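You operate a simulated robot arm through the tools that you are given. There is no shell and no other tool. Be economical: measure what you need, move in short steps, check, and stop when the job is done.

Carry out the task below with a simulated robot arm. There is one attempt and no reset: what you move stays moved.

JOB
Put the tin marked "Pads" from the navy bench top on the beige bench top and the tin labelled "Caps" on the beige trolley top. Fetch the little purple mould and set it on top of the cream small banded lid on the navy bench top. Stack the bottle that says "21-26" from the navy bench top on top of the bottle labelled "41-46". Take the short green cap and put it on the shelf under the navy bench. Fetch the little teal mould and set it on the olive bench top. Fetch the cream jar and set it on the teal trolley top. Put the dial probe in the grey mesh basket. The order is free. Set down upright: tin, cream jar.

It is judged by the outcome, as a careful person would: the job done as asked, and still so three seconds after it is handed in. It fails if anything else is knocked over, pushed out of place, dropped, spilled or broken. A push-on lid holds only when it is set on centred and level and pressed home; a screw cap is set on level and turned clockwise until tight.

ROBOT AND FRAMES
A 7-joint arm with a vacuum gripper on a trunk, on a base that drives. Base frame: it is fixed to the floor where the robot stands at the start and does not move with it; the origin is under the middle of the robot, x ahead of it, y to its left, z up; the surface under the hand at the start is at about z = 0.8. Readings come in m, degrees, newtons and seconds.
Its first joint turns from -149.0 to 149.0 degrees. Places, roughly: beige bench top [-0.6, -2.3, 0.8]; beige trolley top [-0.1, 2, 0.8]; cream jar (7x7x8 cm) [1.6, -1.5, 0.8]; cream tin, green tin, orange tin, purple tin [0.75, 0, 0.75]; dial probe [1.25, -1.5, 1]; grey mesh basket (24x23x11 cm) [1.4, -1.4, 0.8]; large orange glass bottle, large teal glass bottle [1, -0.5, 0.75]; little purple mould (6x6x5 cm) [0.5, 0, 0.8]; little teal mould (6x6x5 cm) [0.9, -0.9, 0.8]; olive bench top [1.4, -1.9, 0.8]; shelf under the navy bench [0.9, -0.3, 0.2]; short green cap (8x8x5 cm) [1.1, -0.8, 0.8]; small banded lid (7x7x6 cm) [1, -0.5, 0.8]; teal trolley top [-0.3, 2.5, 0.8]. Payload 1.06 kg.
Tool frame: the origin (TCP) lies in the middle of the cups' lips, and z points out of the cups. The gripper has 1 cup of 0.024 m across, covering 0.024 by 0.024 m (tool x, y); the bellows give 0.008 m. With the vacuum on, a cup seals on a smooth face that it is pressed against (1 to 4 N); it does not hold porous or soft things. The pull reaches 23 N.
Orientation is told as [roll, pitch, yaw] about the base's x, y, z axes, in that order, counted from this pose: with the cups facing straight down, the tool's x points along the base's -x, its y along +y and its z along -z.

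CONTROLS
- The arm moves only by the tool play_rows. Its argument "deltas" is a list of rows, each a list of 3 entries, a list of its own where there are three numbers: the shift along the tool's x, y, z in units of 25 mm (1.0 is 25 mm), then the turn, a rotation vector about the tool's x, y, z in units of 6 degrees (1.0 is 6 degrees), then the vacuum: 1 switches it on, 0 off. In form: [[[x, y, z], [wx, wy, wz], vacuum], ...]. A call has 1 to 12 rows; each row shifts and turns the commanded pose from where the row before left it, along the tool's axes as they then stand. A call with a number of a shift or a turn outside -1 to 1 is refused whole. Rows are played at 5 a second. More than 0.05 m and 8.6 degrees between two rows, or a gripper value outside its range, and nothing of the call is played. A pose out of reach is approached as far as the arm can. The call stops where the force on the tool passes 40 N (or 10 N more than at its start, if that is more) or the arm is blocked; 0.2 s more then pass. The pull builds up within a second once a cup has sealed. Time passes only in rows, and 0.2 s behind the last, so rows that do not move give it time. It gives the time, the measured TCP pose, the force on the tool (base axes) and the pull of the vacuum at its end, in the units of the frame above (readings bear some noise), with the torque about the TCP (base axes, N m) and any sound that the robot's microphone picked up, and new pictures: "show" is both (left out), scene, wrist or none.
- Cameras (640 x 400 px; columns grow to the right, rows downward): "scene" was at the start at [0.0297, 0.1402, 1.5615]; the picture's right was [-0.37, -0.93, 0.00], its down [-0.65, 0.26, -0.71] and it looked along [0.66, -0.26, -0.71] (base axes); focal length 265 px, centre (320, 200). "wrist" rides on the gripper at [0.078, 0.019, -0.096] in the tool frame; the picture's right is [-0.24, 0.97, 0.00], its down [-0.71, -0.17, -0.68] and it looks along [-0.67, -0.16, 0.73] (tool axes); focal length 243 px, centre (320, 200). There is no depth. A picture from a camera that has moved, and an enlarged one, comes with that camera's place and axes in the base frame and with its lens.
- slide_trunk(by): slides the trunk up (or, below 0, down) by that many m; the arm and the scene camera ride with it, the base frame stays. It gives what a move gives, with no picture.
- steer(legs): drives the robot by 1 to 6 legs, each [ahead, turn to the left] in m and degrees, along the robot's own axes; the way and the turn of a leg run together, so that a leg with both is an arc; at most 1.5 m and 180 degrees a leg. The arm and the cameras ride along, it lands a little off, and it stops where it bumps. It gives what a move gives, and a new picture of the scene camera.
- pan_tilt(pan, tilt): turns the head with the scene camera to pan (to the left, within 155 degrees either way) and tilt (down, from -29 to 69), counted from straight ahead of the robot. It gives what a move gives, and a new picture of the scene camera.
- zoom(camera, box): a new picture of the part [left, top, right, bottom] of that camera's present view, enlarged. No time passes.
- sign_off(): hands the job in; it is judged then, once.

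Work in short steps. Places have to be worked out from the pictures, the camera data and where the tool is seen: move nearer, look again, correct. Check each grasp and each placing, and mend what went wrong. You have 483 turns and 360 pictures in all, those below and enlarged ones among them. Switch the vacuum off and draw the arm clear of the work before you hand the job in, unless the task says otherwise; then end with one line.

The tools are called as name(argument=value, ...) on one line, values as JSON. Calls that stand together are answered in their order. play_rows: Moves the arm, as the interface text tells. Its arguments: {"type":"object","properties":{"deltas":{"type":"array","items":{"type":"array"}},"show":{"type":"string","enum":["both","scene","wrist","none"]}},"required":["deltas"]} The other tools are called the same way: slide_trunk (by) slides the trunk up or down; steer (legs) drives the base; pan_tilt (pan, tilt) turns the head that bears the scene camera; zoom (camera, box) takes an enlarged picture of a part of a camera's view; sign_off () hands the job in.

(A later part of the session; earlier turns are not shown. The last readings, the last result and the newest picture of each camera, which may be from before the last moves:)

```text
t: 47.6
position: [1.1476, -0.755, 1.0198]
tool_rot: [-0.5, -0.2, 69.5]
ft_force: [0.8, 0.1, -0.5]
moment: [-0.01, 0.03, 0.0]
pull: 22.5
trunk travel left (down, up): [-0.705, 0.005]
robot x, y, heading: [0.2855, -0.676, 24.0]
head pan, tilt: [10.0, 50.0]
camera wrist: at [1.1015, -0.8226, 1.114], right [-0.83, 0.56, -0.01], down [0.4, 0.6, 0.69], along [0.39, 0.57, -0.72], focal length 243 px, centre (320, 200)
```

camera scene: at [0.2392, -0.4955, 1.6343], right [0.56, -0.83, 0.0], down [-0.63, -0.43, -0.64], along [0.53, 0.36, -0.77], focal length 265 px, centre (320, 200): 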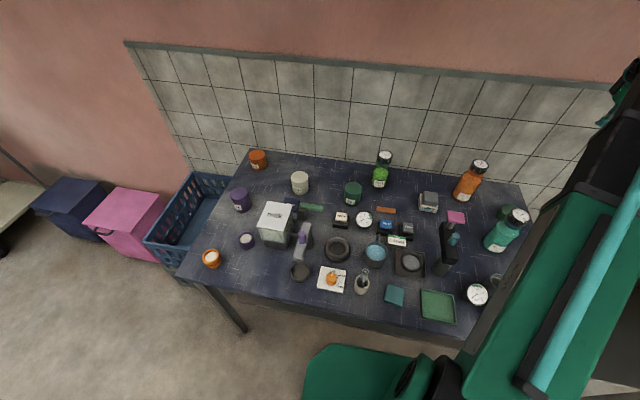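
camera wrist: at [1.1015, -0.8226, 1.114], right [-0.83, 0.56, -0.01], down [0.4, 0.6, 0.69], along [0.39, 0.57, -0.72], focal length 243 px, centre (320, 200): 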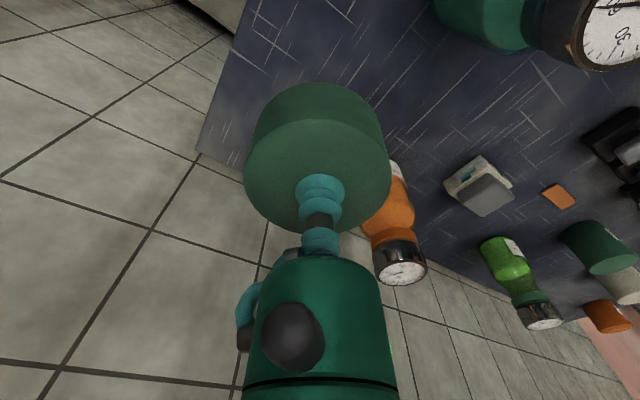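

Holding well. Lift further, then swing the cap in toward the robot (clear above everything).

play_rows(deltas=[[[0, 0, -0.4], [0, 0, 0], 1], [[0, 0, -0.6], [0, 0, 0], 1], [[0, 0, -0.7], [0, 0, 0], 1], [[0, 0, -0.7], [0, 0, 0], 1], [[0, 0, -0.7], [0, 0, 0], 1], [[0, 0.3, -0.7], [0, 0, 0], 1], [[0, 0.6, -0.3], [0, 0, 0], 1], [[0, 0.7, 0], [0, 0, 0], 1], [[0, 0.7, 0], [0, 0, 0], 1], [[0, 0.7, 0], [0, 0, 0], 1], [[0, 0.7, 0], [0, 0, 0], 1], [[0, 0.7, 0], [0, 0, 0], 1]], show="none")

play_rows(deltas=[[[0, 0.7, 0], [0, 0, 0], 1], [[0, 0.7, 0], [0, 0, 0], 1], [[0, 0.7, 0], [0, 0, 0], 1], [[0, 0.7, 0], [0, 0, 0], 1], [[0, 0.7, 0], [0, 0, 0], 1], [[0, 0.7, 0], [0, 0, 0], 1], [[0, 0.5, 0], [0, 0, 0], 1], [[0, 0.2, 0], [0, 0, 0], 1]], show="both")

```text
t: 50.2
position: [1.0421, -0.7177, 1.1203]
tool_rot: [-0.4, -0.2, 69.4]
ft_force: [-0.4, 0.0, 0.0]
moment: [0.01, 0.02, 0.0]
pull: 22.6
trunk travel left (down, up): [-0.705, 0.005]
robot x, y, heading: [0.2832, -0.6743, 24.2]
head pan, tilt: [10.0, 50.0]
```

```text
t: 52.0
position: [0.9284, -0.6747, 1.1204]
tool_rot: [-0.3, -0.1, 69.4]
ft_force: [0.8, 0.5, 0.2]
moment: [0.0, 0.0, -0.01]
pull: 23.4
trunk travel left (down, up): [-0.705, 0.005]
robot x, y, heading: [0.2883, -0.6793, 24.2]
head pan, tilt: [10.0, 50.0]
camera scene: at [0.2376, -0.4961, 1.6343], right [0.56, -0.83, 0.0], down [-0.63, -0.43, -0.64], along [0.53, 0.36, -0.77], focal length 265 px, centre (320, 200)
camera wrist: at [0.8831, -0.7412, 1.2146], right [-0.83, 0.56, 0.0], down [0.4, 0.6, 0.69], along [0.39, 0.57, -0.72], focal length 243 px, centre (320, 200)
```

scene: 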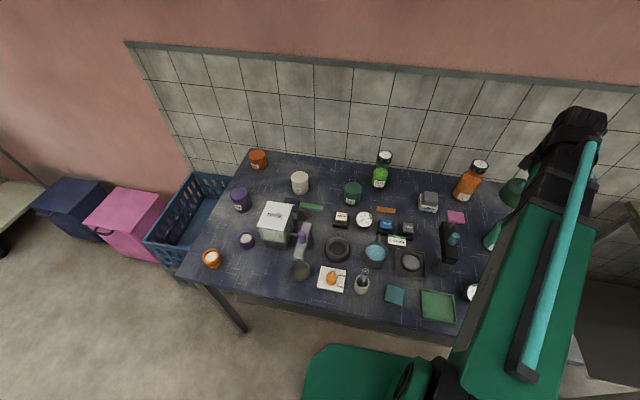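
wrist: 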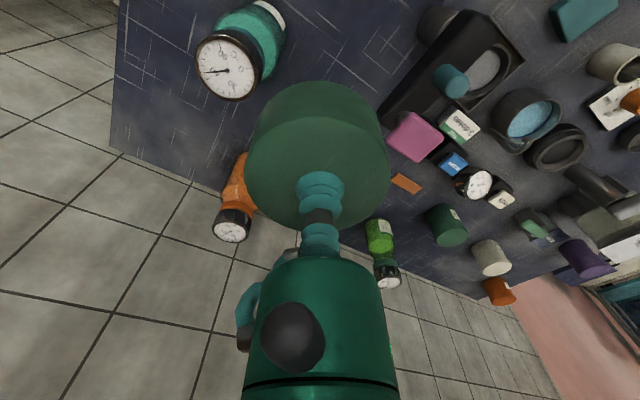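

Now I back straight away from the bench with the cap held.

steer(legs=[[-0.5, 0]])

pan_tilt(pan=0, tilt=45)

```text
t: 55.0
position: [0.4713, -0.8768, 1.1206]
tool_rot: [-0.4, -0.3, 69.9]
ft_force: [-0.6, -0.7, 0.1]
moment: [0.01, 0.01, -0.01]
pull: 22.6
trunk travel left (down, up): [-0.705, 0.005]
robot x, y, heading: [-0.1752, -0.8887, 24.5]
head pan, tilt: [10.0, 50.0]
camera scene: at [-0.2224, -0.7042, 1.6343], right [0.57, -0.82, 0.0], down [-0.63, -0.43, -0.64], along [0.53, 0.36, -0.77], focal length 265 px, centre (320, 200)
```

scene: 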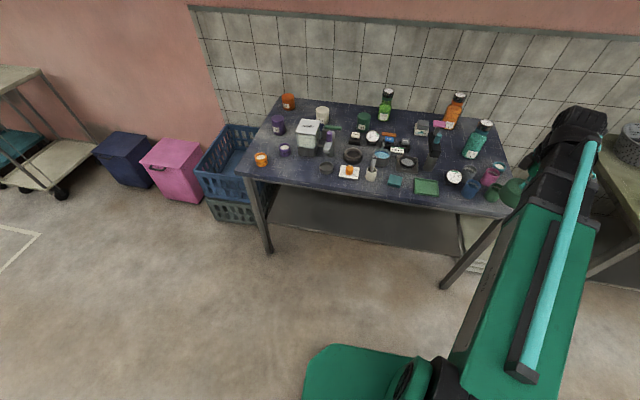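

```text
t: 55.7
position: [0.4709, -0.8759, 1.1186]
tool_rot: [-0.4, -0.2, 70.0]
ft_force: [-0.2, -0.5, 0.9]
moment: [0.0, -0.02, -0.02]
pull: 22.5
trunk travel left (down, up): [-0.705, 0.005]
robot x, y, heading: [-0.1761, -0.8875, 24.5]
head pan, tilt: [0.0, 45.0]
camera scene: at [-0.2113, -0.7138, 1.6412], right [0.42, -0.91, 0.0], down [-0.64, -0.29, -0.71], along [0.64, 0.29, -0.71], focal length 265 px, centre (320, 200)
```

scene: 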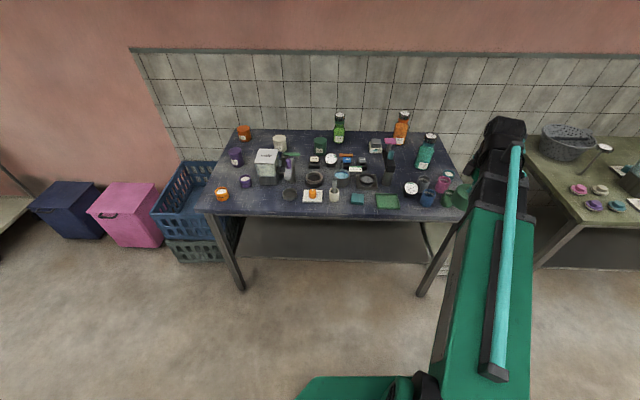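

Shelf is set back ~0.12 m behind the bench front edge. I centre the hand, then lower the trunk.

play_rows(deltas=[[[-0.3, 0.25, 0], [0, 0, 0], 1], [[-0.5, 0.45, 0], [0, 0, 0], 1], [[-0.5, 0.45, 0], [0, 0, 0], 1], [[-0.5, 0.45, 0], [0, 0, 0], 1], [[-0.5, 0.45, 0], [0, 0, 0], 1], [[-0.5, 0.45, 0], [0, 0, 0], 1], [[-0.5, 0.45, 0], [0, 0, 0], 1], [[-0.5, 0.45, 0], [0, 0, 0], 1], [[-0.5, 0.45, 0], [0, 0, 0], 1], [[-0.3, 0.25, 0], [0, 0, 0], 1]], show="none")

slide_trunk(by=-0.7)

pan_tilt(pan=0, tilt=15)

```text
t: 57.9
position: [0.4154, -0.7346, 1.1194]
tool_rot: [-0.4, -0.2, 69.9]
ft_force: [-0.3, -0.4, 0.0]
moment: [0.02, -0.01, 0.04]
pull: 22.9
trunk travel left (down, up): [-0.705, 0.005]
robot x, y, heading: [-0.1711, -0.8834, 24.8]
head pan, tilt: [0.0, 45.0]
```

```text
refused: -0.7 is not a number from -0.4 to 0.4
```

```text
t: 58.8
position: [0.4144, -0.7345, 1.1198]
tool_rot: [-0.4, -0.3, 69.8]
ft_force: [-0.6, -0.3, -0.6]
moment: [-0.01, 0.04, -0.03]
pull: 22.9
trunk travel left (down, up): [-0.705, 0.005]
robot x, y, heading: [-0.1721, -0.8873, 24.6]
head pan, tilt: [0.0, 15.0]
camera scene: at [-0.2002, -0.7087, 1.688], right [0.42, -0.91, 0.0], down [-0.24, -0.11, -0.97], along [0.88, 0.4, -0.26], focal length 265 px, centre (320, 200)
```

scene: 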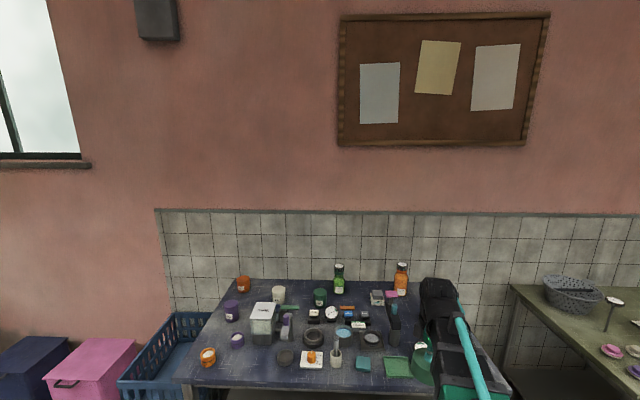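

slide_trunk(by=-0.4)

slide_trunk(by=-0.3)

pan_tilt(pan=-5, tilt=20)

```text
t: 62.7
position: [0.4146, -0.7329, 0.7196]
tool_rot: [-0.4, -0.2, 69.9]
ft_force: [-0.5, 0.0, 0.6]
moment: [-0.01, -0.02, 0.02]
pull: 22.7
trunk travel left (down, up): [-0.305, 0.405]
robot x, y, heading: [-0.1706, -0.8837, 24.5]
head pan, tilt: [0.0, 15.0]
```

```text
t: 65.7
position: [0.4145, -0.734, 0.4201]
tool_rot: [-0.4, -0.2, 69.9]
ft_force: [-0.2, -0.1, -0.8]
moment: [0.02, 0.01, 0.0]
pull: 22.9
trunk travel left (down, up): [-0.005, 0.705]
robot x, y, heading: [-0.1718, -0.881, 24.5]
head pan, tilt: [0.0, 15.0]
```

```text
t: 66.3
position: [0.4145, -0.7325, 0.419]
tool_rot: [-0.4, -0.2, 70.1]
ft_force: [0.1, 0.2, -0.4]
moment: [0.01, 0.03, -0.01]
pull: 23.3
trunk travel left (down, up): [-0.005, 0.705]
robot x, y, heading: [-0.1681, -0.8853, 24.7]
head pan, tilt: [-5.0, 20.0]
camera scene: at [-0.1974, -0.7163, 0.9799], right [0.34, -0.94, 0.0], down [-0.32, -0.11, -0.94], along [0.89, 0.32, -0.34], focal length 265 px, centre (320, 200)
```

scene: 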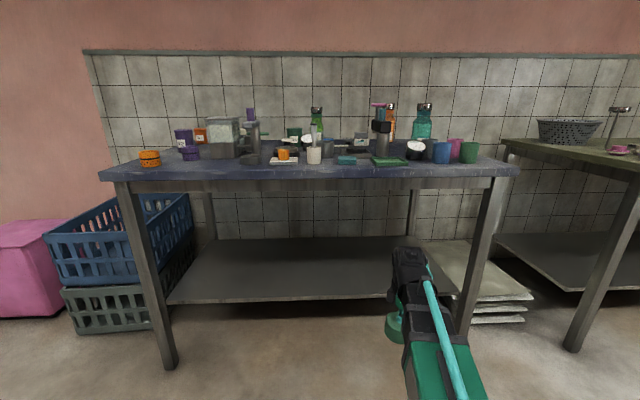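

Great view of the shelf and legs. I lower the cap to ~0.30, then drive forward under the bench.

play_rows(deltas=[[[0, 0, 0.3], [0, 0, 0], 1], [[0, 0, 0.6], [0, 0, 0], 1], [[0, 0, 0.6], [0, 0, 0], 1], [[0, 0, 0.6], [0, 0, 0], 1], [[0, 0, 0.6], [0, 0, 0], 1], [[0, 0, 0.6], [0, 0, 0], 1], [[0, 0, 0.6], [0, 0, 0], 1], [[0, 0, 0.5], [0, 0, 0], 1], [[0, 0, 0.3], [0, 0, 0], 1]], show="scene")

```text
t: 68.3
position: [0.4166, -0.7331, 0.3031]
tool_rot: [-0.4, -0.2, 69.9]
ft_force: [0.1, 0.4, -0.7]
moment: [0.0, -0.02, -0.02]
pull: 22.7
trunk travel left (down, up): [-0.005, 0.705]
robot x, y, heading: [-0.1733, -0.8848, 24.3]
head pan, tilt: [-5.0, 20.0]
camera scene: at [-0.1974, -0.7164, 0.9799], right [0.34, -0.94, 0.0], down [-0.32, -0.11, -0.94], along [0.89, 0.32, -0.34], focal length 265 px, centre (320, 200)
```

scene: 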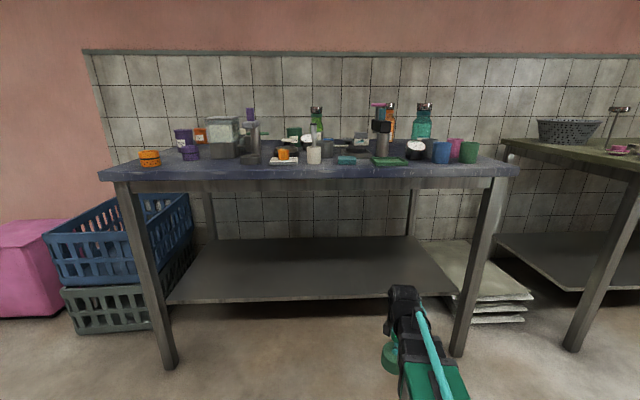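

Path looks clear. Drive forward in two steps.

steer(legs=[[0.25, 0]])

```text
t: 70.1
position: [0.643, -0.6265, 0.3022]
tool_rot: [-0.4, -0.3, 70.1]
ft_force: [0.1, 0.7, 0.1]
moment: [0.0, 0.0, 0.02]
pull: 22.9
trunk travel left (down, up): [-0.005, 0.705]
robot x, y, heading: [0.0546, -0.7779, 24.7]
head pan, tilt: [-5.0, 20.0]
camera scene: at [0.0292, -0.6121, 0.9799], right [0.34, -0.94, 0.0], down [-0.32, -0.12, -0.94], along [0.88, 0.32, -0.34], focal length 265 px, centre (320, 200)
```

scene: 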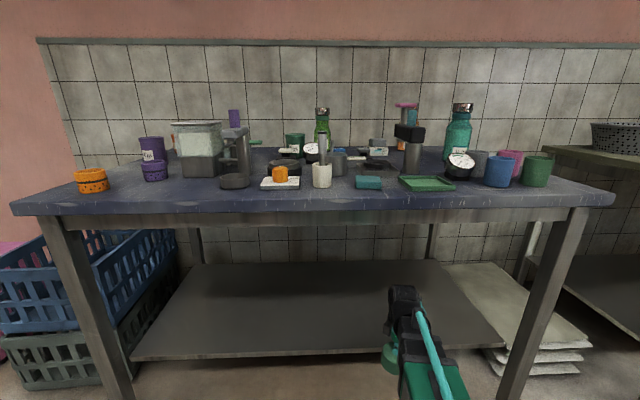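

steer(legs=[[0.18, 0]])

play_rows(deltas=[[[0, 0, 0], [0, 0, 0], 1]], show="wrist")

```text
t: 71.7
position: [0.808, -0.5474, 0.3016]
tool_rot: [-0.5, 0.0, 70.3]
ft_force: [-0.2, 0.7, -1.0]
moment: [-0.02, 0.01, 0.02]
pull: 23.1
trunk travel left (down, up): [-0.005, 0.705]
robot x, y, heading: [0.2184, -0.7036, 24.9]
head pan, tilt: [-5.0, 20.0]
camera scene: at [0.1951, -0.535, 0.9799], right [0.34, -0.94, 0.0], down [-0.32, -0.12, -0.94], along [0.88, 0.32, -0.34], focal length 265 px, centre (320, 200)
```

scene: 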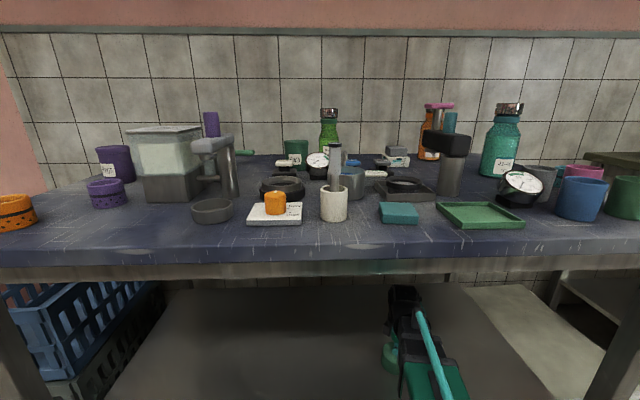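

```text
t: 72.1
position: [0.8086, -0.5471, 0.3022]
tool_rot: [-0.4, -0.2, 70.3]
ft_force: [-0.4, -0.3, -0.7]
moment: [-0.01, 0.0, -0.01]
pull: 22.4
trunk travel left (down, up): [-0.005, 0.705]
robot x, y, heading: [0.2234, -0.7024, 25.1]
head pan, tilt: [-5.0, 20.0]
camera wrist: at [0.764, -0.6155, 0.3973], right [-0.84, 0.55, -0.01], down [0.4, 0.61, 0.69], along [0.38, 0.57, -0.72], focal length 243 px, centre (320, 200)
```

wrist: 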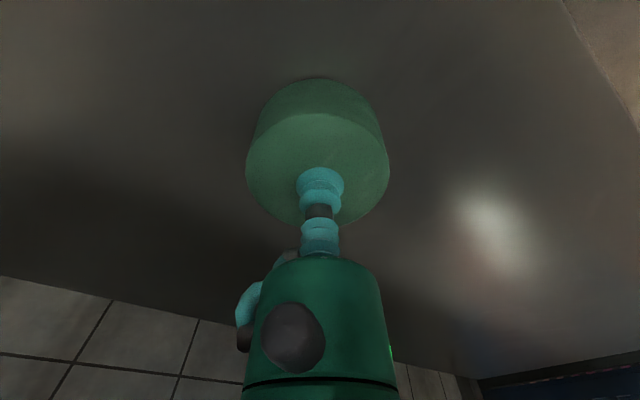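

Cap is over the shelf. I lower slowly until contact.

play_rows(deltas=[[[0, 0, 0.3], [0, 0, 0], 1], [[0, 0, 0.4], [0, 0, 0], 1], [[0, 0, 0.4], [0, 0, 0], 1], [[0, 0, 0.3], [0, 0, 0], 1], [[0, 0, 0.2], [0, 0, 0], 1], [[0, 0, 0.1], [0, 0, 0], 1]], show="wrist")

```text
t: 72.8
position: [0.8091, -0.5472, 0.2857]
tool_rot: [-0.7, -0.4, 70.2]
ft_force: [-1.5, 0.3, 31.3]
moment: [-0.05, 0.15, -0.02]
pull: 22.6
trunk travel left (down, up): [-0.005, 0.705]
robot x, y, heading: [0.221, -0.7041, 25.0]
head pan, tilt: [-5.0, 20.0]
stopped in row 3: the force on the tool passed its limit at 52 N (the readings are from after the stop); the commanded pose is now the measured one
camera wrist: at [0.7634, -0.6157, 0.3803], right [-0.84, 0.55, -0.01], down [0.39, 0.61, 0.69], along [0.39, 0.57, -0.72], focal length 243 px, centre (320, 200)
```

wrist: 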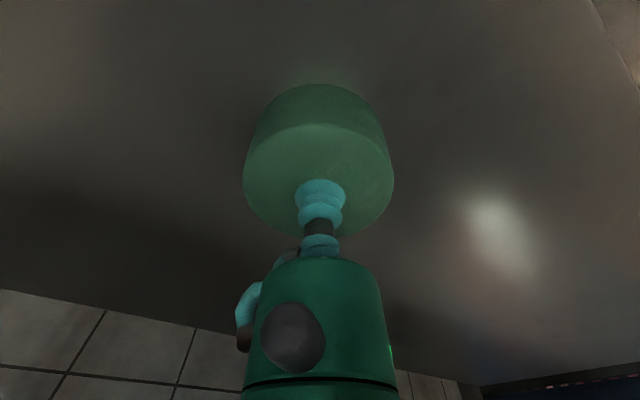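

Touched the shelf. Release vacuum and rise.

play_rows(deltas=[[[0, 0, -0.1], [0, 0, 0], 0], [[0, 0, 0], [0, 0, 0], 0], [[0, 0, 0], [0, 0, 0], 0], [[0, 0, 0], [0, 0, 0], 0], [[0, 0, -0.2], [0, 0, 0], 0], [[0, 0, -0.4], [0, 0, 0], 0], [[0, 0, -0.4], [0, 0, 0], 0], [[0, 0, -0.4], [0, 0, 0], 0]], show="wrist")

```text
t: 74.6
position: [0.8079, -0.5474, 0.3206]
tool_rot: [-0.5, -0.5, 70.3]
ft_force: [-0.1, -0.6, 0.6]
moment: [0.03, -0.01, 0.01]
pull: 0.1
trunk travel left (down, up): [-0.005, 0.705]
robot x, y, heading: [0.2183, -0.7024, 25.0]
head pan, tilt: [-5.0, 20.0]
camera wrist: at [0.7636, -0.6163, 0.4154], right [-0.84, 0.55, -0.01], down [0.39, 0.61, 0.69], along [0.38, 0.57, -0.72], focal length 243 px, centre (320, 200)
```

wrist: 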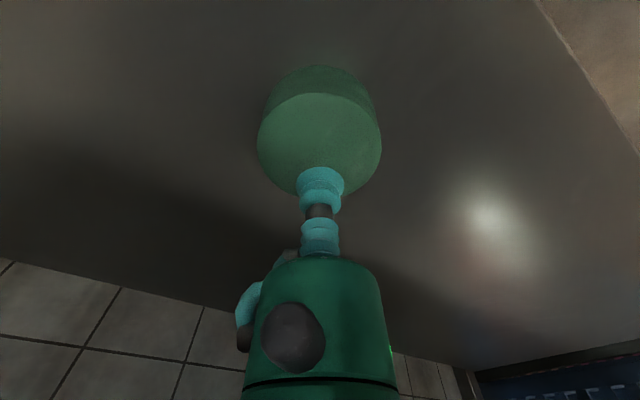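

Cap sits on the shelf. Back out, raise the trunk.

steer(legs=[[-0.46, 0]])

slide_trunk(by=0.4)

slide_trunk(by=0.3)

```text
t: 77.4
position: [0.3878, -0.7459, 0.3206]
tool_rot: [-0.5, -0.5, 70.1]
ft_force: [0.0, -0.9, -0.8]
moment: [0.04, -0.03, -0.04]
pull: 0.1
trunk travel left (down, up): [-0.005, 0.705]
robot x, y, heading: [-0.2012, -0.8971, 25.1]
head pan, tilt: [-5.0, 20.0]
camera scene: at [-0.2248, -0.73, 0.9799], right [0.34, -0.94, 0.0], down [-0.32, -0.12, -0.94], along [0.88, 0.32, -0.34], focal length 265 px, centre (320, 200)
```

scene: 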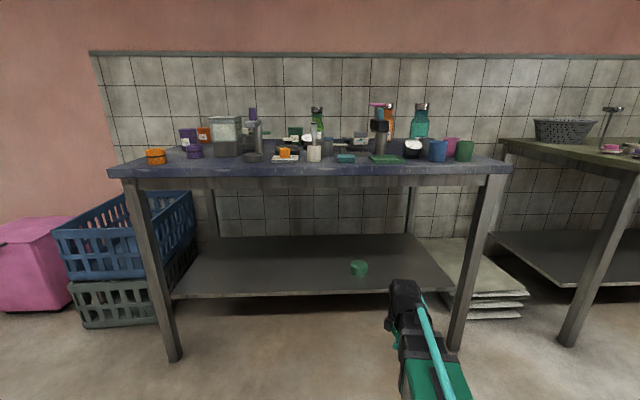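

```text
t: 81.2
position: [0.3881, -0.7452, 0.7211]
tool_rot: [-0.5, -0.4, 70.1]
ft_force: [0.1, -0.3, -0.3]
moment: [-0.02, 0.02, -0.04]
pull: 0.1
trunk travel left (down, up): [-0.405, 0.305]
robot x, y, heading: [-0.1946, -0.8981, 24.6]
head pan, tilt: [-5.0, 20.0]
```

```text
t: 84.2
position: [0.389, -0.744, 1.021]
tool_rot: [-0.4, -0.3, 70.1]
ft_force: [-0.8, 0.1, -1.0]
moment: [0.01, 0.02, 0.02]
pull: 0.0
trunk travel left (down, up): [-0.705, 0.005]
robot x, y, heading: [-0.1993, -0.8968, 24.9]
head pan, tilt: [-5.0, 20.0]
```

Cap placed. Raise the hand and drive back to the bench for the bottles.

play_rows(deltas=[[[0, 0, -0.3], [0, 0, 0], 0], [[0, 0, -0.6], [0, 0, 0], 0], [[0, 0, -0.8], [0, 0, 0], 0], [[0, 0, -0.8], [0, 0, 0], 0], [[0, 0, -0.8], [0, 0, 0], 0], [[0, 0, -0.8], [0, 0, 0], 0], [[0, 0, -0.8], [0, 0, 0], 0], [[0, 0, -0.8], [0, 0, 0], 0], [[0, 0, -0.8], [0, 0, 0], 0], [[0, 0, -0.8], [0, 0, 0], 0], [[0, 0, -0.5], [0, 0, 0], 0], [[0, 0, -0.2], [0, 0, 0], 0]], show="none")

steer(legs=[[0.52, 0]])

play_rows(deltas=[[[0, 0, 0], [0, 0, 0], 0]], show="wrist")

```text
t: 86.8
position: [0.3852, -0.7453, 1.2208]
tool_rot: [-0.6, -0.4, 70.2]
ft_force: [-0.5, -1.0, -0.3]
moment: [0.0, 0.01, -0.02]
pull: 0.0
trunk travel left (down, up): [-0.705, 0.005]
robot x, y, heading: [-0.1981, -0.8956, 24.6]
head pan, tilt: [-5.0, 20.0]
```

```text
t: 89.8
position: [0.8609, -0.5345, 1.2202]
tool_rot: [-0.5, -0.3, 69.6]
ft_force: [0.9, 0.3, -1.1]
moment: [0.03, 0.05, 0.0]
pull: 0.1
trunk travel left (down, up): [-0.705, 0.005]
robot x, y, heading: [0.2747, -0.6801, 24.1]
head pan, tilt: [-5.0, 20.0]
camera scene: at [0.2507, -0.5131, 1.6799], right [0.33, -0.94, 0.0], down [-0.32, -0.11, -0.94], along [0.89, 0.31, -0.34], focal length 265 px, centre (320, 200)
```

scene: 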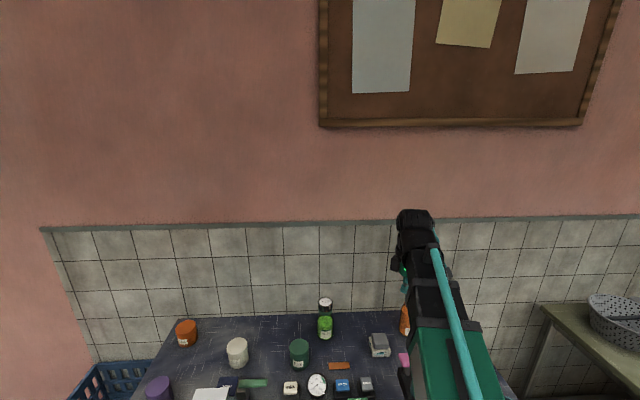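

```text
t: 90.2
position: [0.8601, -0.5364, 1.2204]
tool_rot: [-0.7, -0.4, 69.6]
ft_force: [-0.2, 0.0, -0.8]
moment: [0.03, 0.01, 0.0]
pull: 0.1
trunk travel left (down, up): [-0.705, 0.005]
robot x, y, heading: [0.2736, -0.6796, 24.2]
head pan, tilt: [-5.0, 20.0]
camera wrist: at [0.815, -0.6021, 1.3153], right [-0.83, 0.56, -0.01], down [0.4, 0.6, 0.69], along [0.39, 0.57, -0.72], focal length 243 px, centre (320, 200)
```

wrist: 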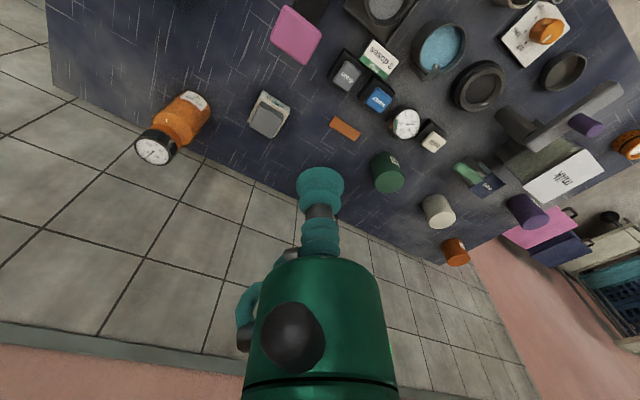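

Orange bottle dial at about (1.155,-0.577). Moving over it.

play_rows(deltas=[[[-0.07, -0.3, 0], [0, 0, 0], 0], [[-0.13, -0.6, 0], [0, 0, 0], 0], [[-0.16, -0.7, 0], [0, 0, 0], 0], [[-0.16, -0.7, 0], [0, 0, 0], 0], [[-0.16, -0.7, 0], [0, 0, 0], 0], [[-0.16, -0.7, 0], [0, 0, 0], 0], [[-0.16, -0.7, 0], [0, 0, 0], 0], [[-0.16, -0.7, 0], [0, 0, 0], 0], [[-0.16, -0.7, 0], [0, 0, 0], 0], [[-0.16, -0.7, 0], [0, 0, 0], 0], [[-0.16, -0.7, 0], [0, 0, 0], 0], [[-0.16, -0.7, 0], [0, 0, 0], 0]], show="none")

play_rows(deltas=[[[-0.16, -0.7, 0], [0, 0, 0], 0], [[-0.16, -0.7, 0], [0, 0, 0], 0], [[-0.16, -0.7, 0], [0, 0, 0], 0], [[-0.16, -0.7, 0], [0, 0, 0], 0], [[-0.1, -0.5, 0], [0, 0, 0], 0], [[0, -0.3, 0], [0, 0, 0], 0]], show="wrist")

```text
t: 92.8
position: [1.0638, -0.5614, 1.2227]
tool_rot: [-0.5, -0.3, 69.7]
ft_force: [-0.1, 0.4, -0.3]
moment: [0.03, -0.01, -0.01]
pull: 0.1
trunk travel left (down, up): [-0.705, 0.005]
robot x, y, heading: [0.2742, -0.6813, 24.1]
head pan, tilt: [-5.0, 20.0]
```

```text
t: 94.2
position: [1.1531, -0.5752, 1.2239]
tool_rot: [-0.5, -0.4, 69.6]
ft_force: [0.2, -0.1, -0.4]
moment: [-0.02, 0.02, -0.01]
pull: 0.0
trunk travel left (down, up): [-0.705, 0.005]
robot x, y, heading: [0.2769, -0.6785, 24.3]
head pan, tilt: [-5.0, 20.0]
camera wrist: at [1.1068, -0.6426, 1.3179], right [-0.83, 0.56, -0.01], down [0.4, 0.6, 0.69], along [0.39, 0.57, -0.72], focal length 243 px, centre (320, 200)
```

wrist: 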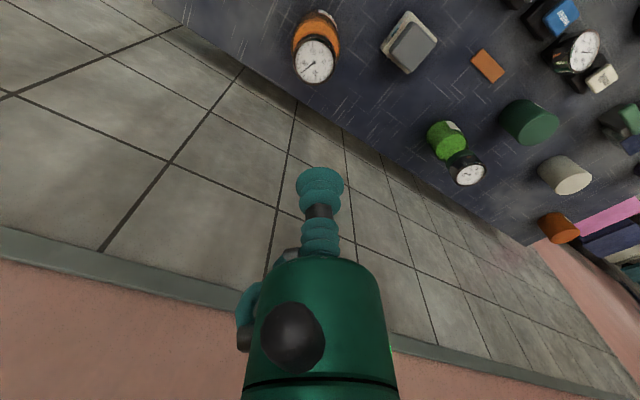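

play_rows(deltas=[[[0.02, -0.1, 0.3], [0, 0, 0], 0], [[0.02, -0.1, 0.6], [0, 0, 0], 0], [[0.02, -0.1, 0.7], [0, 0, 0], 0], [[0.02, -0.08, 0.7], [0, 0, 0], 0], [[0, 0, 0.7], [0, 0, 0], 0], [[0, 0, 0.7], [0, 0, 0], 0], [[0, 0, 0.7], [0, 0, 0], 0], [[0, 0, 0.7], [0, 0, 0], 0], [[0, 0, 0.7], [0, 0, 0], 0], [[0, 0, 0.7], [0, 0, 0], 0], [[0, 0, 0.5], [0, 0, 0], 0], [[0, 0, 0.3], [0, 0, 0], 0]], show="wrist")

```text
t: 96.8
position: [1.1614, -0.5798, 1.0401]
tool_rot: [-0.7, -0.4, 69.6]
ft_force: [-0.2, -0.2, -0.1]
moment: [0.01, -0.01, -0.01]
pull: 0.0
trunk travel left (down, up): [-0.705, 0.005]
robot x, y, heading: [0.2767, -0.6803, 24.3]
head pan, tilt: [-5.0, 20.0]
camera wrist: at [1.1161, -0.6474, 1.1357], right [-0.83, 0.56, -0.01], down [0.4, 0.6, 0.69], along [0.39, 0.57, -0.72], focal length 243 px, centre (320, 200)
```

wrist: 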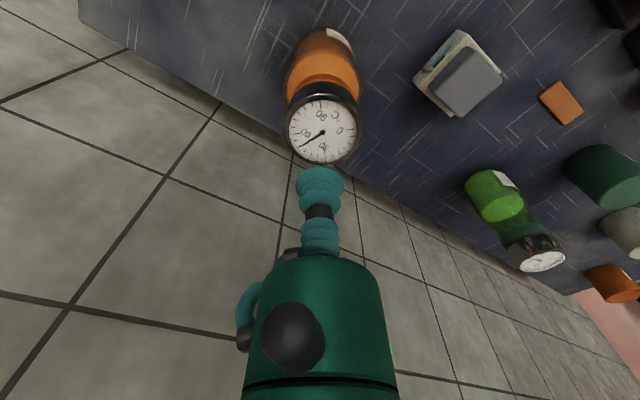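

Centred on the dial (z≈0.98). Descend with vacuum on.

play_rows(deltas=[[[0, 0, 0.3], [0, 0, 0], 1], [[0, 0, 0.5], [0, 0, 0], 1], [[0, 0, 0.5], [0, 0, 0], 1], [[0, 0, 0.4], [0, 0, 0], 1], [[0, 0, 0.3], [0, 0, 0], 1], [[0, 0, 0.2], [0, 0, 0], 1], [[0, 0, 0.1], [0, 0, 0], 1], [[0, 0, 0.1], [0, 0, 0], 1], [[0, 0, 0], [0, 0, 0], 1], [[0, 0, 0], [0, 0, 0], 1]], show="wrist")

```text
t: 99.0
position: [1.163, -0.5803, 0.9806]
tool_rot: [-0.6, -0.3, 69.5]
ft_force: [0.2, -1.2, 0.3]
moment: [-0.06, 0.12, 0.04]
pull: 22.9
trunk travel left (down, up): [-0.705, 0.005]
robot x, y, heading: [0.2734, -0.6799, 24.4]
head pan, tilt: [-5.0, 20.0]
camera wrist: at [1.1173, -0.6474, 1.0756], right [-0.83, 0.56, -0.01], down [0.4, 0.6, 0.69], along [0.39, 0.57, -0.72], focal length 243 px, centre (320, 200)
```

wrist: 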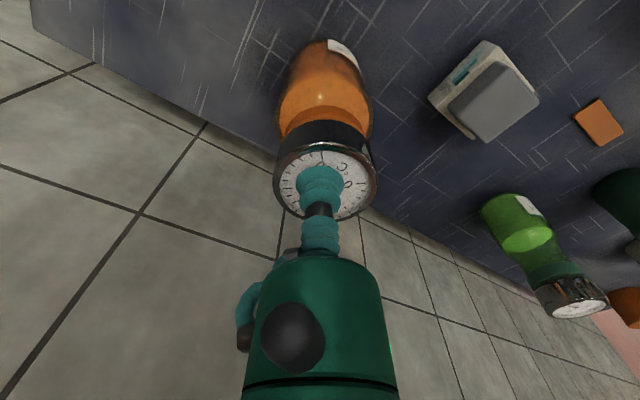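

Sealed. Lift the bottle straight up.

play_rows(deltas=[[[0, 0, -0.2], [0, 0, 0], 1], [[0, 0, -0.3], [0, 0, 0], 1], [[0, 0, -0.5], [0, 0, 0], 1], [[0, 0, -0.6], [0, 0, 0], 1], [[0, 0, -0.6], [0, 0, 0], 1], [[0, 0, -0.6], [0, 0, 0], 1], [[0, 0, -0.6], [0, 0, 0], 1], [[0, 0, -0.6], [0, 0, 0], 1], [[0, 0, -0.6], [0, 0, 0], 1], [[0, 0, -0.6], [0, 0, 0], 1], [[0, 0, -0.6], [0, 0, 0], 1], [[0, 0, -0.5], [0, 0, 0], 1]], show="wrist")

play_rows(deltas=[[[0, 0, -0.5], [0, 0, 0], 1], [[0, 0, -0.6], [0, 0, 0], 1], [[0, 0, -0.6], [0, 0, 0], 1], [[0, 0, -0.6], [0, 0, 0], 1], [[0, 0, -0.6], [0, 0, 0], 1], [[0, 0, -0.4], [0, 0, 0], 1], [[0, 0, -0.2], [0, 0, 0], 1]], show="none")

```text
t: 101.6
position: [1.1623, -0.5801, 1.1389]
tool_rot: [-0.5, -0.3, 69.7]
ft_force: [-0.1, -0.2, -6.4]
moment: [-0.05, -0.02, 0.02]
pull: 22.6
trunk travel left (down, up): [-0.705, 0.005]
robot x, y, heading: [0.2738, -0.6806, 24.2]
head pan, tilt: [-5.0, 20.0]
camera wrist: at [1.1162, -0.6479, 1.2334], right [-0.83, 0.56, -0.01], down [0.4, 0.6, 0.69], along [0.39, 0.57, -0.72], focal length 243 px, centre (320, 200)
```

wrist: 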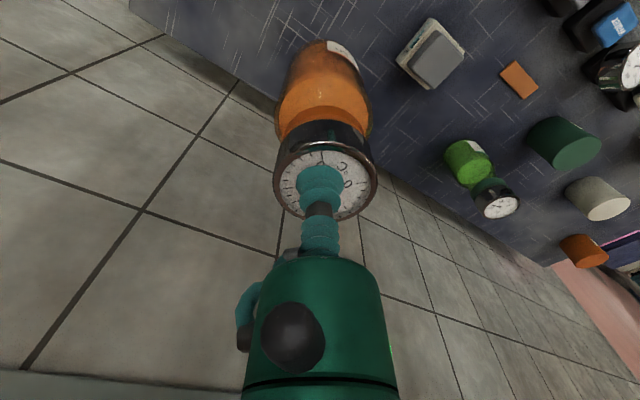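

```text
t: 103.2
position: [1.161, -0.5806, 1.2267]
tool_rot: [-0.5, -0.4, 69.6]
ft_force: [-0.1, 0.0, -6.2]
moment: [-0.02, 0.03, 0.02]
pull: 22.9
trunk travel left (down, up): [-0.705, 0.005]
robot x, y, heading: [0.2722, -0.6786, 24.5]
head pan, tilt: [-5.0, 20.0]
```

Bottle held (6 N). I move to a point beside the teal bottle so I can measure its dial in the wrist view.

play_rows(deltas=[[[0.2, 0.05, 0], [0, 0, 0], 1], [[0.4, 0.05, 0], [0, 0, 0], 1], [[0.6, 0.05, 0], [0, 0, 0], 1], [[0.6, 0.05, 0], [0, 0, 0], 1], [[0.6, 0.05, 0], [0, 0, 0], 1], [[0.6, 0.05, 0], [0, 0, 0], 1], [[0.6, 0.05, 0], [0, 0, 0], 1], [[0.6, 0.05, 0], [0, 0, 0], 1], [[0.6, 0.05, 0], [0, 0, 0], 1], [[0.6, 0.05, 0], [0, 0, 0], 1], [[0.6, 0.05, 0], [0, 0, 0], 1], [[0.6, 0.05, 0], [0, 0, 0], 1]], show="none")

play_rows(deltas=[[[0.6, 0, 0], [0, 0, 0], 1], [[0.5, 0, 0], [0, 0, 0], 1], [[0.3, 0, 0], [0, 0, 0], 1], [[0.2, 0, 0], [0, 0, 0], 1], [[0, 0, 0], [0, 0, 0], 1], [[0, 0, 0], [0, 0, 0], 1]], show="both")

```text
t: 105.8
position: [1.0888, -0.7305, 1.2245]
tool_rot: [-0.5, -0.4, 69.7]
ft_force: [-0.2, -0.7, -6.2]
moment: [0.0, -0.02, 0.01]
pull: 22.9
trunk travel left (down, up): [-0.705, 0.005]
robot x, y, heading: [0.2744, -0.6815, 24.1]
head pan, tilt: [-5.0, 20.0]
```

```text
t: 107.2
position: [1.075, -0.767, 1.2249]
tool_rot: [-0.7, -0.4, 69.6]
ft_force: [0.1, 0.9, -6.2]
moment: [-0.01, -0.01, -0.02]
pull: 22.7
trunk travel left (down, up): [-0.705, 0.005]
robot x, y, heading: [0.2738, -0.6769, 24.4]
head pan, tilt: [-5.0, 20.0]
camera scene: at [0.2507, -0.5135, 1.6799], right [0.33, -0.94, 0.0], down [-0.32, -0.11, -0.94], along [0.89, 0.31, -0.34], focal length 265 px, centre (320, 200)
camera wrist: at [1.0292, -0.8347, 1.3189], right [-0.83, 0.56, -0.01], down [0.4, 0.6, 0.69], along [0.39, 0.57, -0.72], focal length 243 px, centre (320, 200)
```

scene: 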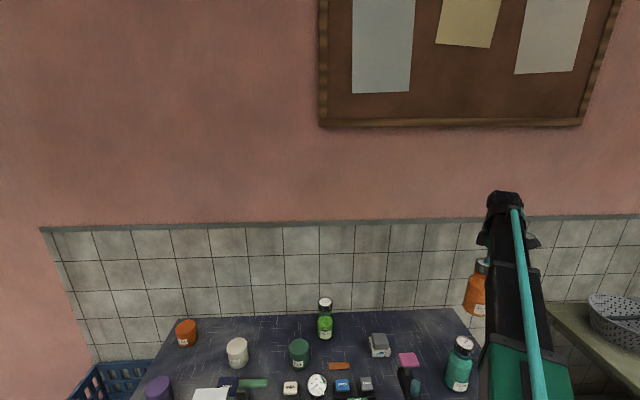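
wrist: 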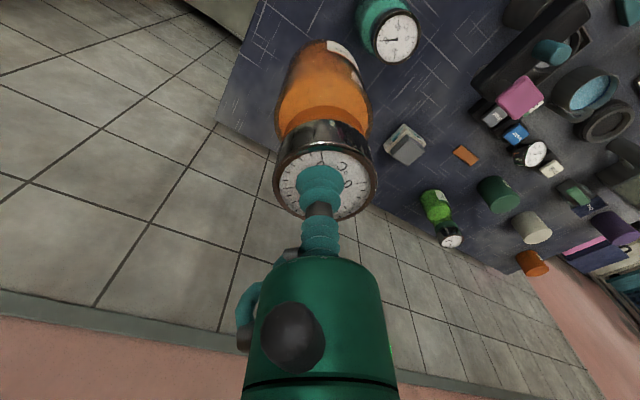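

Teal dial at (0.988,-0.735). Shift the bottle exactly above it.

play_rows(deltas=[[[0, 0.2, 0], [0, 0, 0], 1], [[0.02, 0.4, 0], [0, 0, 0], 1], [[0.02, 0.5, 0], [0, 0, 0], 1], [[0.02, 0.5, 0], [0, 0, 0], 1], [[0, 0.5, 0], [0, 0, 0], 1], [[0, 0.5, 0], [0, 0, 0], 1], [[0, 0.5, 0], [0, 0, 0], 1], [[0, 0.3, 0], [0, 0, 0], 1], [[0, 0.19, 0], [0, 0, 0], 1], [[0, 0, 0], [0, 0, 0], 1], [[0, 0, 0], [0, 0, 0], 1]], show="none")

pan_tilt(pan=-35, tilt=38)

zoom(camera="wrist", box=[220, 0, 420, 220])

```text
t: 109.6
position: [0.991, -0.7382, 1.2233]
tool_rot: [-0.5, -0.5, 69.6]
ft_force: [-0.8, -0.1, -5.8]
moment: [0.01, 0.0, -0.01]
pull: 23.0
trunk travel left (down, up): [-0.705, 0.005]
robot x, y, heading: [0.2767, -0.6806, 24.2]
head pan, tilt: [-5.0, 20.0]
```

```text
t: 110.6
position: [0.9902, -0.7373, 1.224]
tool_rot: [-0.5, -0.5, 69.5]
ft_force: [0.0, -0.5, -6.0]
moment: [-0.05, 0.01, -0.03]
pull: 22.8
trunk travel left (down, up): [-0.705, 0.005]
robot x, y, heading: [0.2732, -0.677, 24.2]
head pan, tilt: [-35.0, 38.0]
camera scene: at [0.2476, -0.5602, 1.6515], right [-0.18, -0.98, 0.0], down [-0.6, 0.11, -0.79], along [0.77, -0.15, -0.62], focal length 265 px, centre (320, 200)
```

scene: 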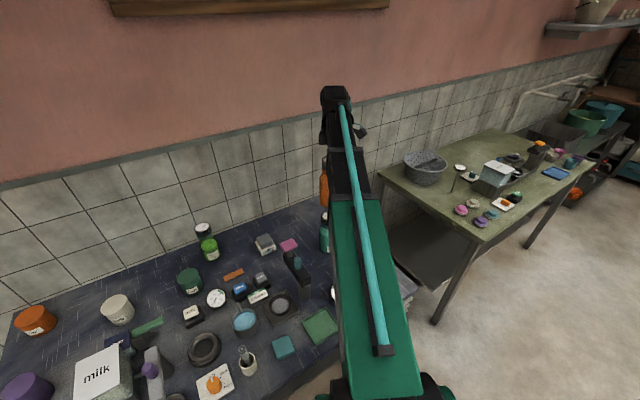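

```text
1.82 times, centred on (320, 110) of wrist
camera zoom: at [0.945, -0.8061, 1.3188], right [-0.83, 0.56, -0.01], down [0.4, 0.6, 0.69], along [0.39, 0.57, -0.72], focal length 441 px, centre (320, 364)
```

zoom: 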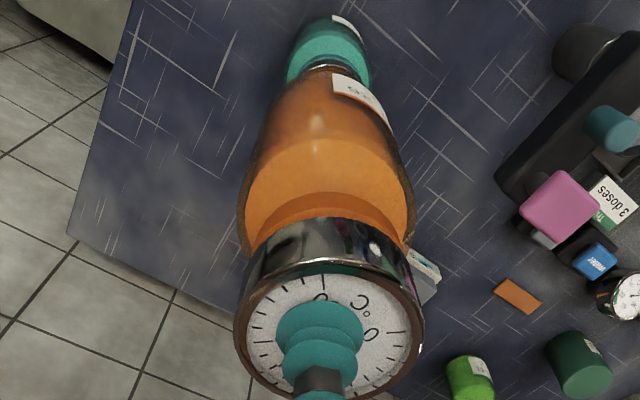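

zoom(camera="scene", box=[290, 150, 360, 270])

```text
3.33 times, centred on (325, 210) of scene
camera zoom: at [0.2476, -0.5602, 1.6515], right [-0.18, -0.98, 0.0], down [-0.6, 0.11, -0.79], along [0.77, -0.15, -0.62], focal length 884 px, centre (303, 167)
```

zoom: 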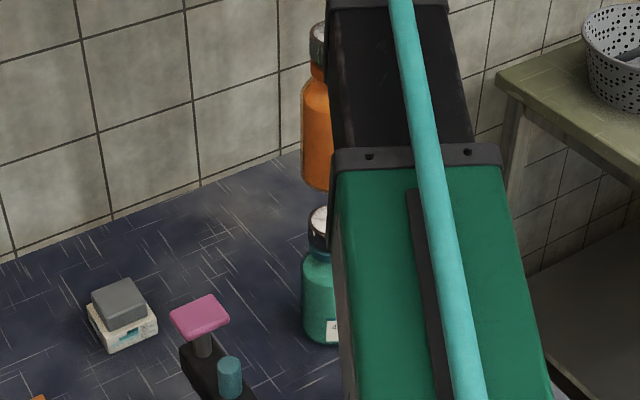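

Alignment is within ~2 mm both ways. Lower gently toward contact.

play_rows(deltas=[[[0, 0, 0.2], [0, 0, 0], 1], [[0, 0, 0.3], [0, 0, 0], 1], [[0, 0, 0.3], [0, 0, 0], 1], [[0, 0, 0.3], [0, 0, 0], 1], [[0, 0, 0.2], [0, 0, 0], 1], [[0, 0, 0.1], [0, 0, 0], 1], [[0, 0, 0.1], [0, 0, 0], 1], [[0, 0, 0], [0, 0, 0], 1]], show="none")

zoom(camera="scene", box=[290, 150, 360, 270])

```text
t: 112.4
position: [0.9931, -0.7379, 1.1868]
tool_rot: [-0.6, -0.4, 69.6]
ft_force: [0.7, 0.2, -5.4]
moment: [-0.07, 0.01, 0.02]
pull: 22.6
trunk travel left (down, up): [-0.705, 0.005]
robot x, y, heading: [0.2785, -0.6818, 24.0]
head pan, tilt: [-35.0, 38.0]
```

```text
3.33 times, centred on (325, 210) of scene
camera zoom: at [0.2475, -0.5603, 1.6515], right [-0.19, -0.98, 0.0], down [-0.61, 0.11, -0.79], along [0.77, -0.15, -0.62], focal length 884 px, centre (303, 167)
```

zoom: 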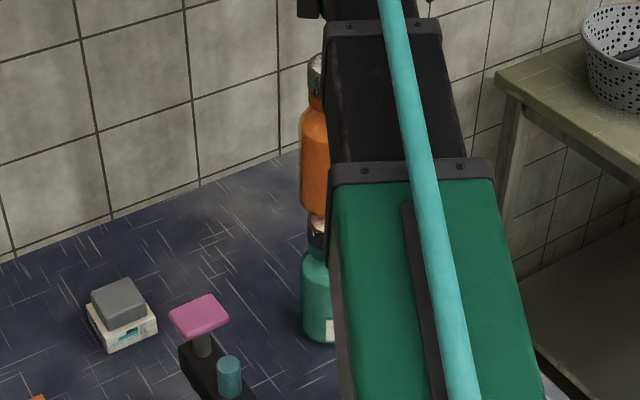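

Nearly touching. Continue in 2 mm steps watching the force.

play_rows(deltas=[[[0, 0, 0.1], [0, 0, 0], 1], [[0, 0, 0.1], [0, 0, 0], 1], [[0, 0, 0.1], [0, 0, 0], 1], [[0, 0, 0.1], [0, 0, 0], 1]], show="none")

```text
t: 113.4
position: [0.9917, -0.7372, 1.176]
tool_rot: [-0.5, -0.4, 69.6]
ft_force: [0.5, 0.0, -5.9]
moment: [0.0, 0.0, 0.02]
pull: 22.7
trunk travel left (down, up): [-0.705, 0.005]
robot x, y, heading: [0.2747, -0.6832, 24.4]
head pan, tilt: [-35.0, 38.0]
```

play_rows(deltas=[[[0, 0, 0.1], [0, 0, 0], 1], [[0, 0, 0.1], [0, 0, 0], 1], [[0, 0, 0.1], [0, 0, 0], 1]], show="none")

zoom(camera="scene", box=[290, 150, 360, 270])

```text
t: 114.2
position: [0.991, -0.737, 1.1684]
tool_rot: [-0.5, -0.4, 69.6]
ft_force: [-0.1, 0.1, -5.1]
moment: [-0.05, -0.02, 0.03]
pull: 22.6
trunk travel left (down, up): [-0.705, 0.005]
robot x, y, heading: [0.2699, -0.6755, 24.2]
head pan, tilt: [-35.0, 38.0]
```

```text
3.33 times, centred on (325, 210) of scene
camera zoom: at [0.2476, -0.5603, 1.6515], right [-0.19, -0.98, 0.0], down [-0.61, 0.11, -0.79], along [0.77, -0.15, -0.62], focal length 884 px, centre (303, 167)
```

zoom: 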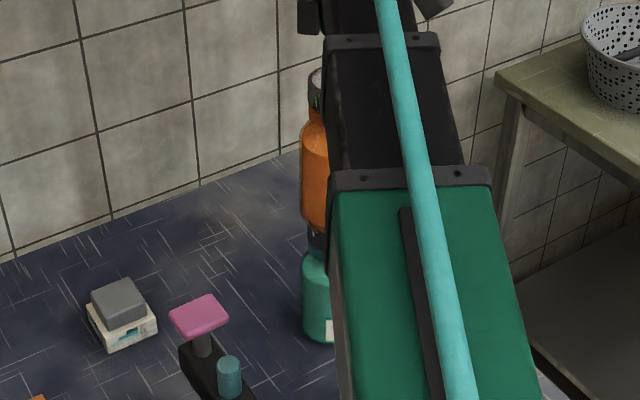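

play_rows(deltas=[[[0, 0, 0.1], [0, 0, 0], 1], [[0, 0, 0.08], [0, 0, 0], 1], [[0, 0, 0.0], [0, 0, 0], 1]], show="none")

```text
t: 115.0
position: [0.9916, -0.7374, 1.1639]
tool_rot: [-0.5, -0.4, 69.6]
ft_force: [-0.2, -0.1, -5.4]
moment: [-0.02, 0.0, 0.0]
pull: 23.0
trunk travel left (down, up): [-0.705, 0.005]
robot x, y, heading: [0.277, -0.6813, 24.5]
head pan, tilt: [-35.0, 38.0]
```

play_rows(deltas=[[[0, 0, 0.1], [0, 0, 0], 1], [[0, 0, 0.08], [0, 0, 0], 1], [[0, 0, 0.0], [0, 0, 0], 1]], show="wrist")

```text
t: 115.8
position: [0.9926, -0.7366, 1.1607]
tool_rot: [-0.6, -0.3, 69.6]
ft_force: [1.9, 0.1, 8.0]
moment: [-0.03, 0.02, -0.04]
pull: 22.4
trunk travel left (down, up): [-0.705, 0.005]
robot x, y, heading: [0.2752, -0.6751, 24.4]
head pan, tilt: [-35.0, 38.0]
camera wrist: at [0.9453, -0.8048, 1.2554], right [-0.83, 0.56, -0.01], down [0.4, 0.6, 0.69], along [0.39, 0.57, -0.72], focal length 243 px, centre (320, 200)
```

wrist: 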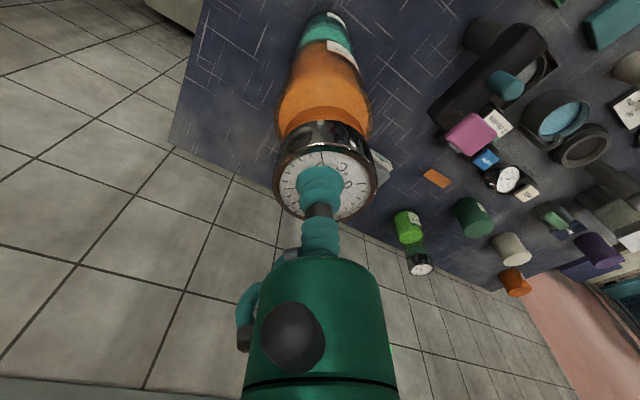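

Contact. Ease off slightly, release, and rise straight up slowly.

play_rows(deltas=[[[0, 0, -0.06], [0, 0, 0], 1], [[0, 0, 0], [0, 0, 0], 0], [[0, 0, 0], [0, 0, 0], 0], [[0, 0, 0], [0, 0, 0], 0], [[0, 0, 0], [0, 0, 0], 0], [[0, 0, 0], [0, 0, 0], 0], [[0, 0, -0.1], [0, 0, 0], 0], [[0, 0, -0.2], [0, 0, 0], 0], [[0, 0, -0.3], [0, 0, 0], 0], [[0, 0, -0.4], [0, 0, 0], 0], [[0, 0, -0.5], [0, 0, 0], 0], [[0, 0, -0.5], [0, 0, 0], 0]], show="wrist")

```text
t: 118.4
position: [0.991, -0.7381, 1.2124]
tool_rot: [-0.6, -0.4, 69.6]
ft_force: [-0.6, 1.7, 0.6]
moment: [0.02, 0.05, 0.0]
pull: 0.0
trunk travel left (down, up): [-0.705, 0.005]
robot x, y, heading: [0.2757, -0.6836, 24.3]
head pan, tilt: [-35.0, 38.0]
camera wrist: at [0.9451, -0.805, 1.3064], right [-0.83, 0.56, -0.01], down [0.4, 0.6, 0.69], along [0.39, 0.57, -0.72], focal length 243 px, centre (320, 200)
```

wrist: 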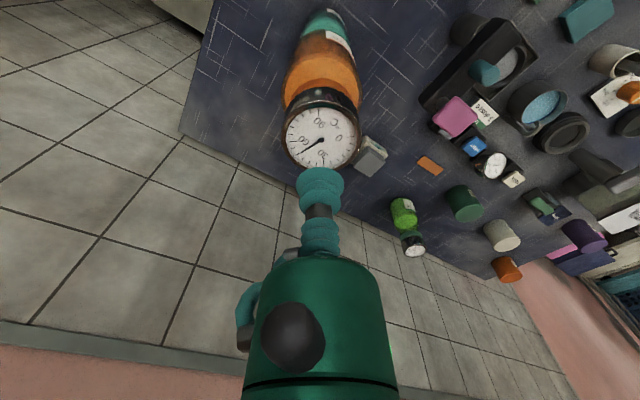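

Stack stands. I rise and then sweep left toward the purple mould.

play_rows(deltas=[[[0, 0, -0.5], [0, 0, 0], 0], [[0, 0, -0.7], [0, 0, 0], 0], [[-0.2, 0.3, -0.7], [0, 0, 0], 0], [[-0.4, 0.5, -0.5], [0, 0, 0], 0], [[-0.5, 0.6, 0], [0, 0, 0], 0], [[-0.55, 0.7, 0], [0, 0, 0], 0], [[-0.6, 0.77, 0], [0, 0, 0], 0], [[-0.62, 0.79, 0], [0, 0, 0], 0], [[-0.62, 0.79, 0], [0, 0, 0], 0], [[-0.62, 0.79, 0], [0, 0, 0], 0], [[-0.62, 0.79, 0], [0, 0, 0], 0], [[-0.62, 0.79, 0], [0, 0, 0], 0]], show="none")

play_rows(deltas=[[[-0.4, 0.5, 0], [0, 0, 0], 0], [[-0.6, 0.77, 0], [0, 0, 0], 0], [[-0.62, 0.79, 0], [0, 0, 0], 0], [[-0.62, 0.79, 0], [0, 0, 0], 0], [[-0.62, 0.79, 0], [0, 0, 0], 0], [[-0.62, 0.79, 0], [0, 0, 0], 0], [[-0.62, 0.79, 0], [0, 0, 0], 0], [[-0.62, 0.79, 0], [0, 0, 0], 0], [[-0.62, 0.79, 0], [0, 0, 0], 0], [[-0.62, 0.79, 0], [0, 0, 0], 0], [[-0.6, 0.77, 0], [0, 0, 0], 0], [[-0.4, 0.5, 0], [0, 0, 0], 0]], show="wrist")

```text
t: 121.0
position: [0.8769, -0.5502, 1.2716]
tool_rot: [-0.6, -0.4, 69.6]
ft_force: [0.1, 0.0, -0.9]
moment: [0.0, 0.0, -0.04]
pull: 0.0
trunk travel left (down, up): [-0.705, 0.005]
robot x, y, heading: [0.2755, -0.6818, 24.1]
head pan, tilt: [-35.0, 38.0]
```

```text
t: 122.8
position: [0.7749, -0.3856, 1.2705]
tool_rot: [-0.8, -0.3, 70.5]
ft_force: [9.8, -11.1, -2.6]
moment: [1.54, 1.12, 1.37]
pull: 0.1
trunk travel left (down, up): [-0.705, 0.005]
robot x, y, heading: [0.2714, -0.682, 24.6]
head pan, tilt: [-35.0, 38.0]
stopped in row 9: the force on the tool passed its limit at 66 N (the readings are from after the stop); the commanded pose is now the measured one
camera wrist: at [0.7301, -0.4546, 1.3653], right [-0.84, 0.54, -0.01], down [0.39, 0.61, 0.69], along [0.38, 0.58, -0.72], focal length 243 px, centre (320, 200)
```

wrist: 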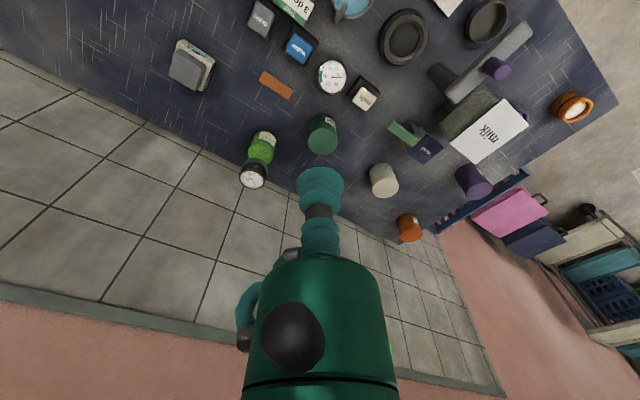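

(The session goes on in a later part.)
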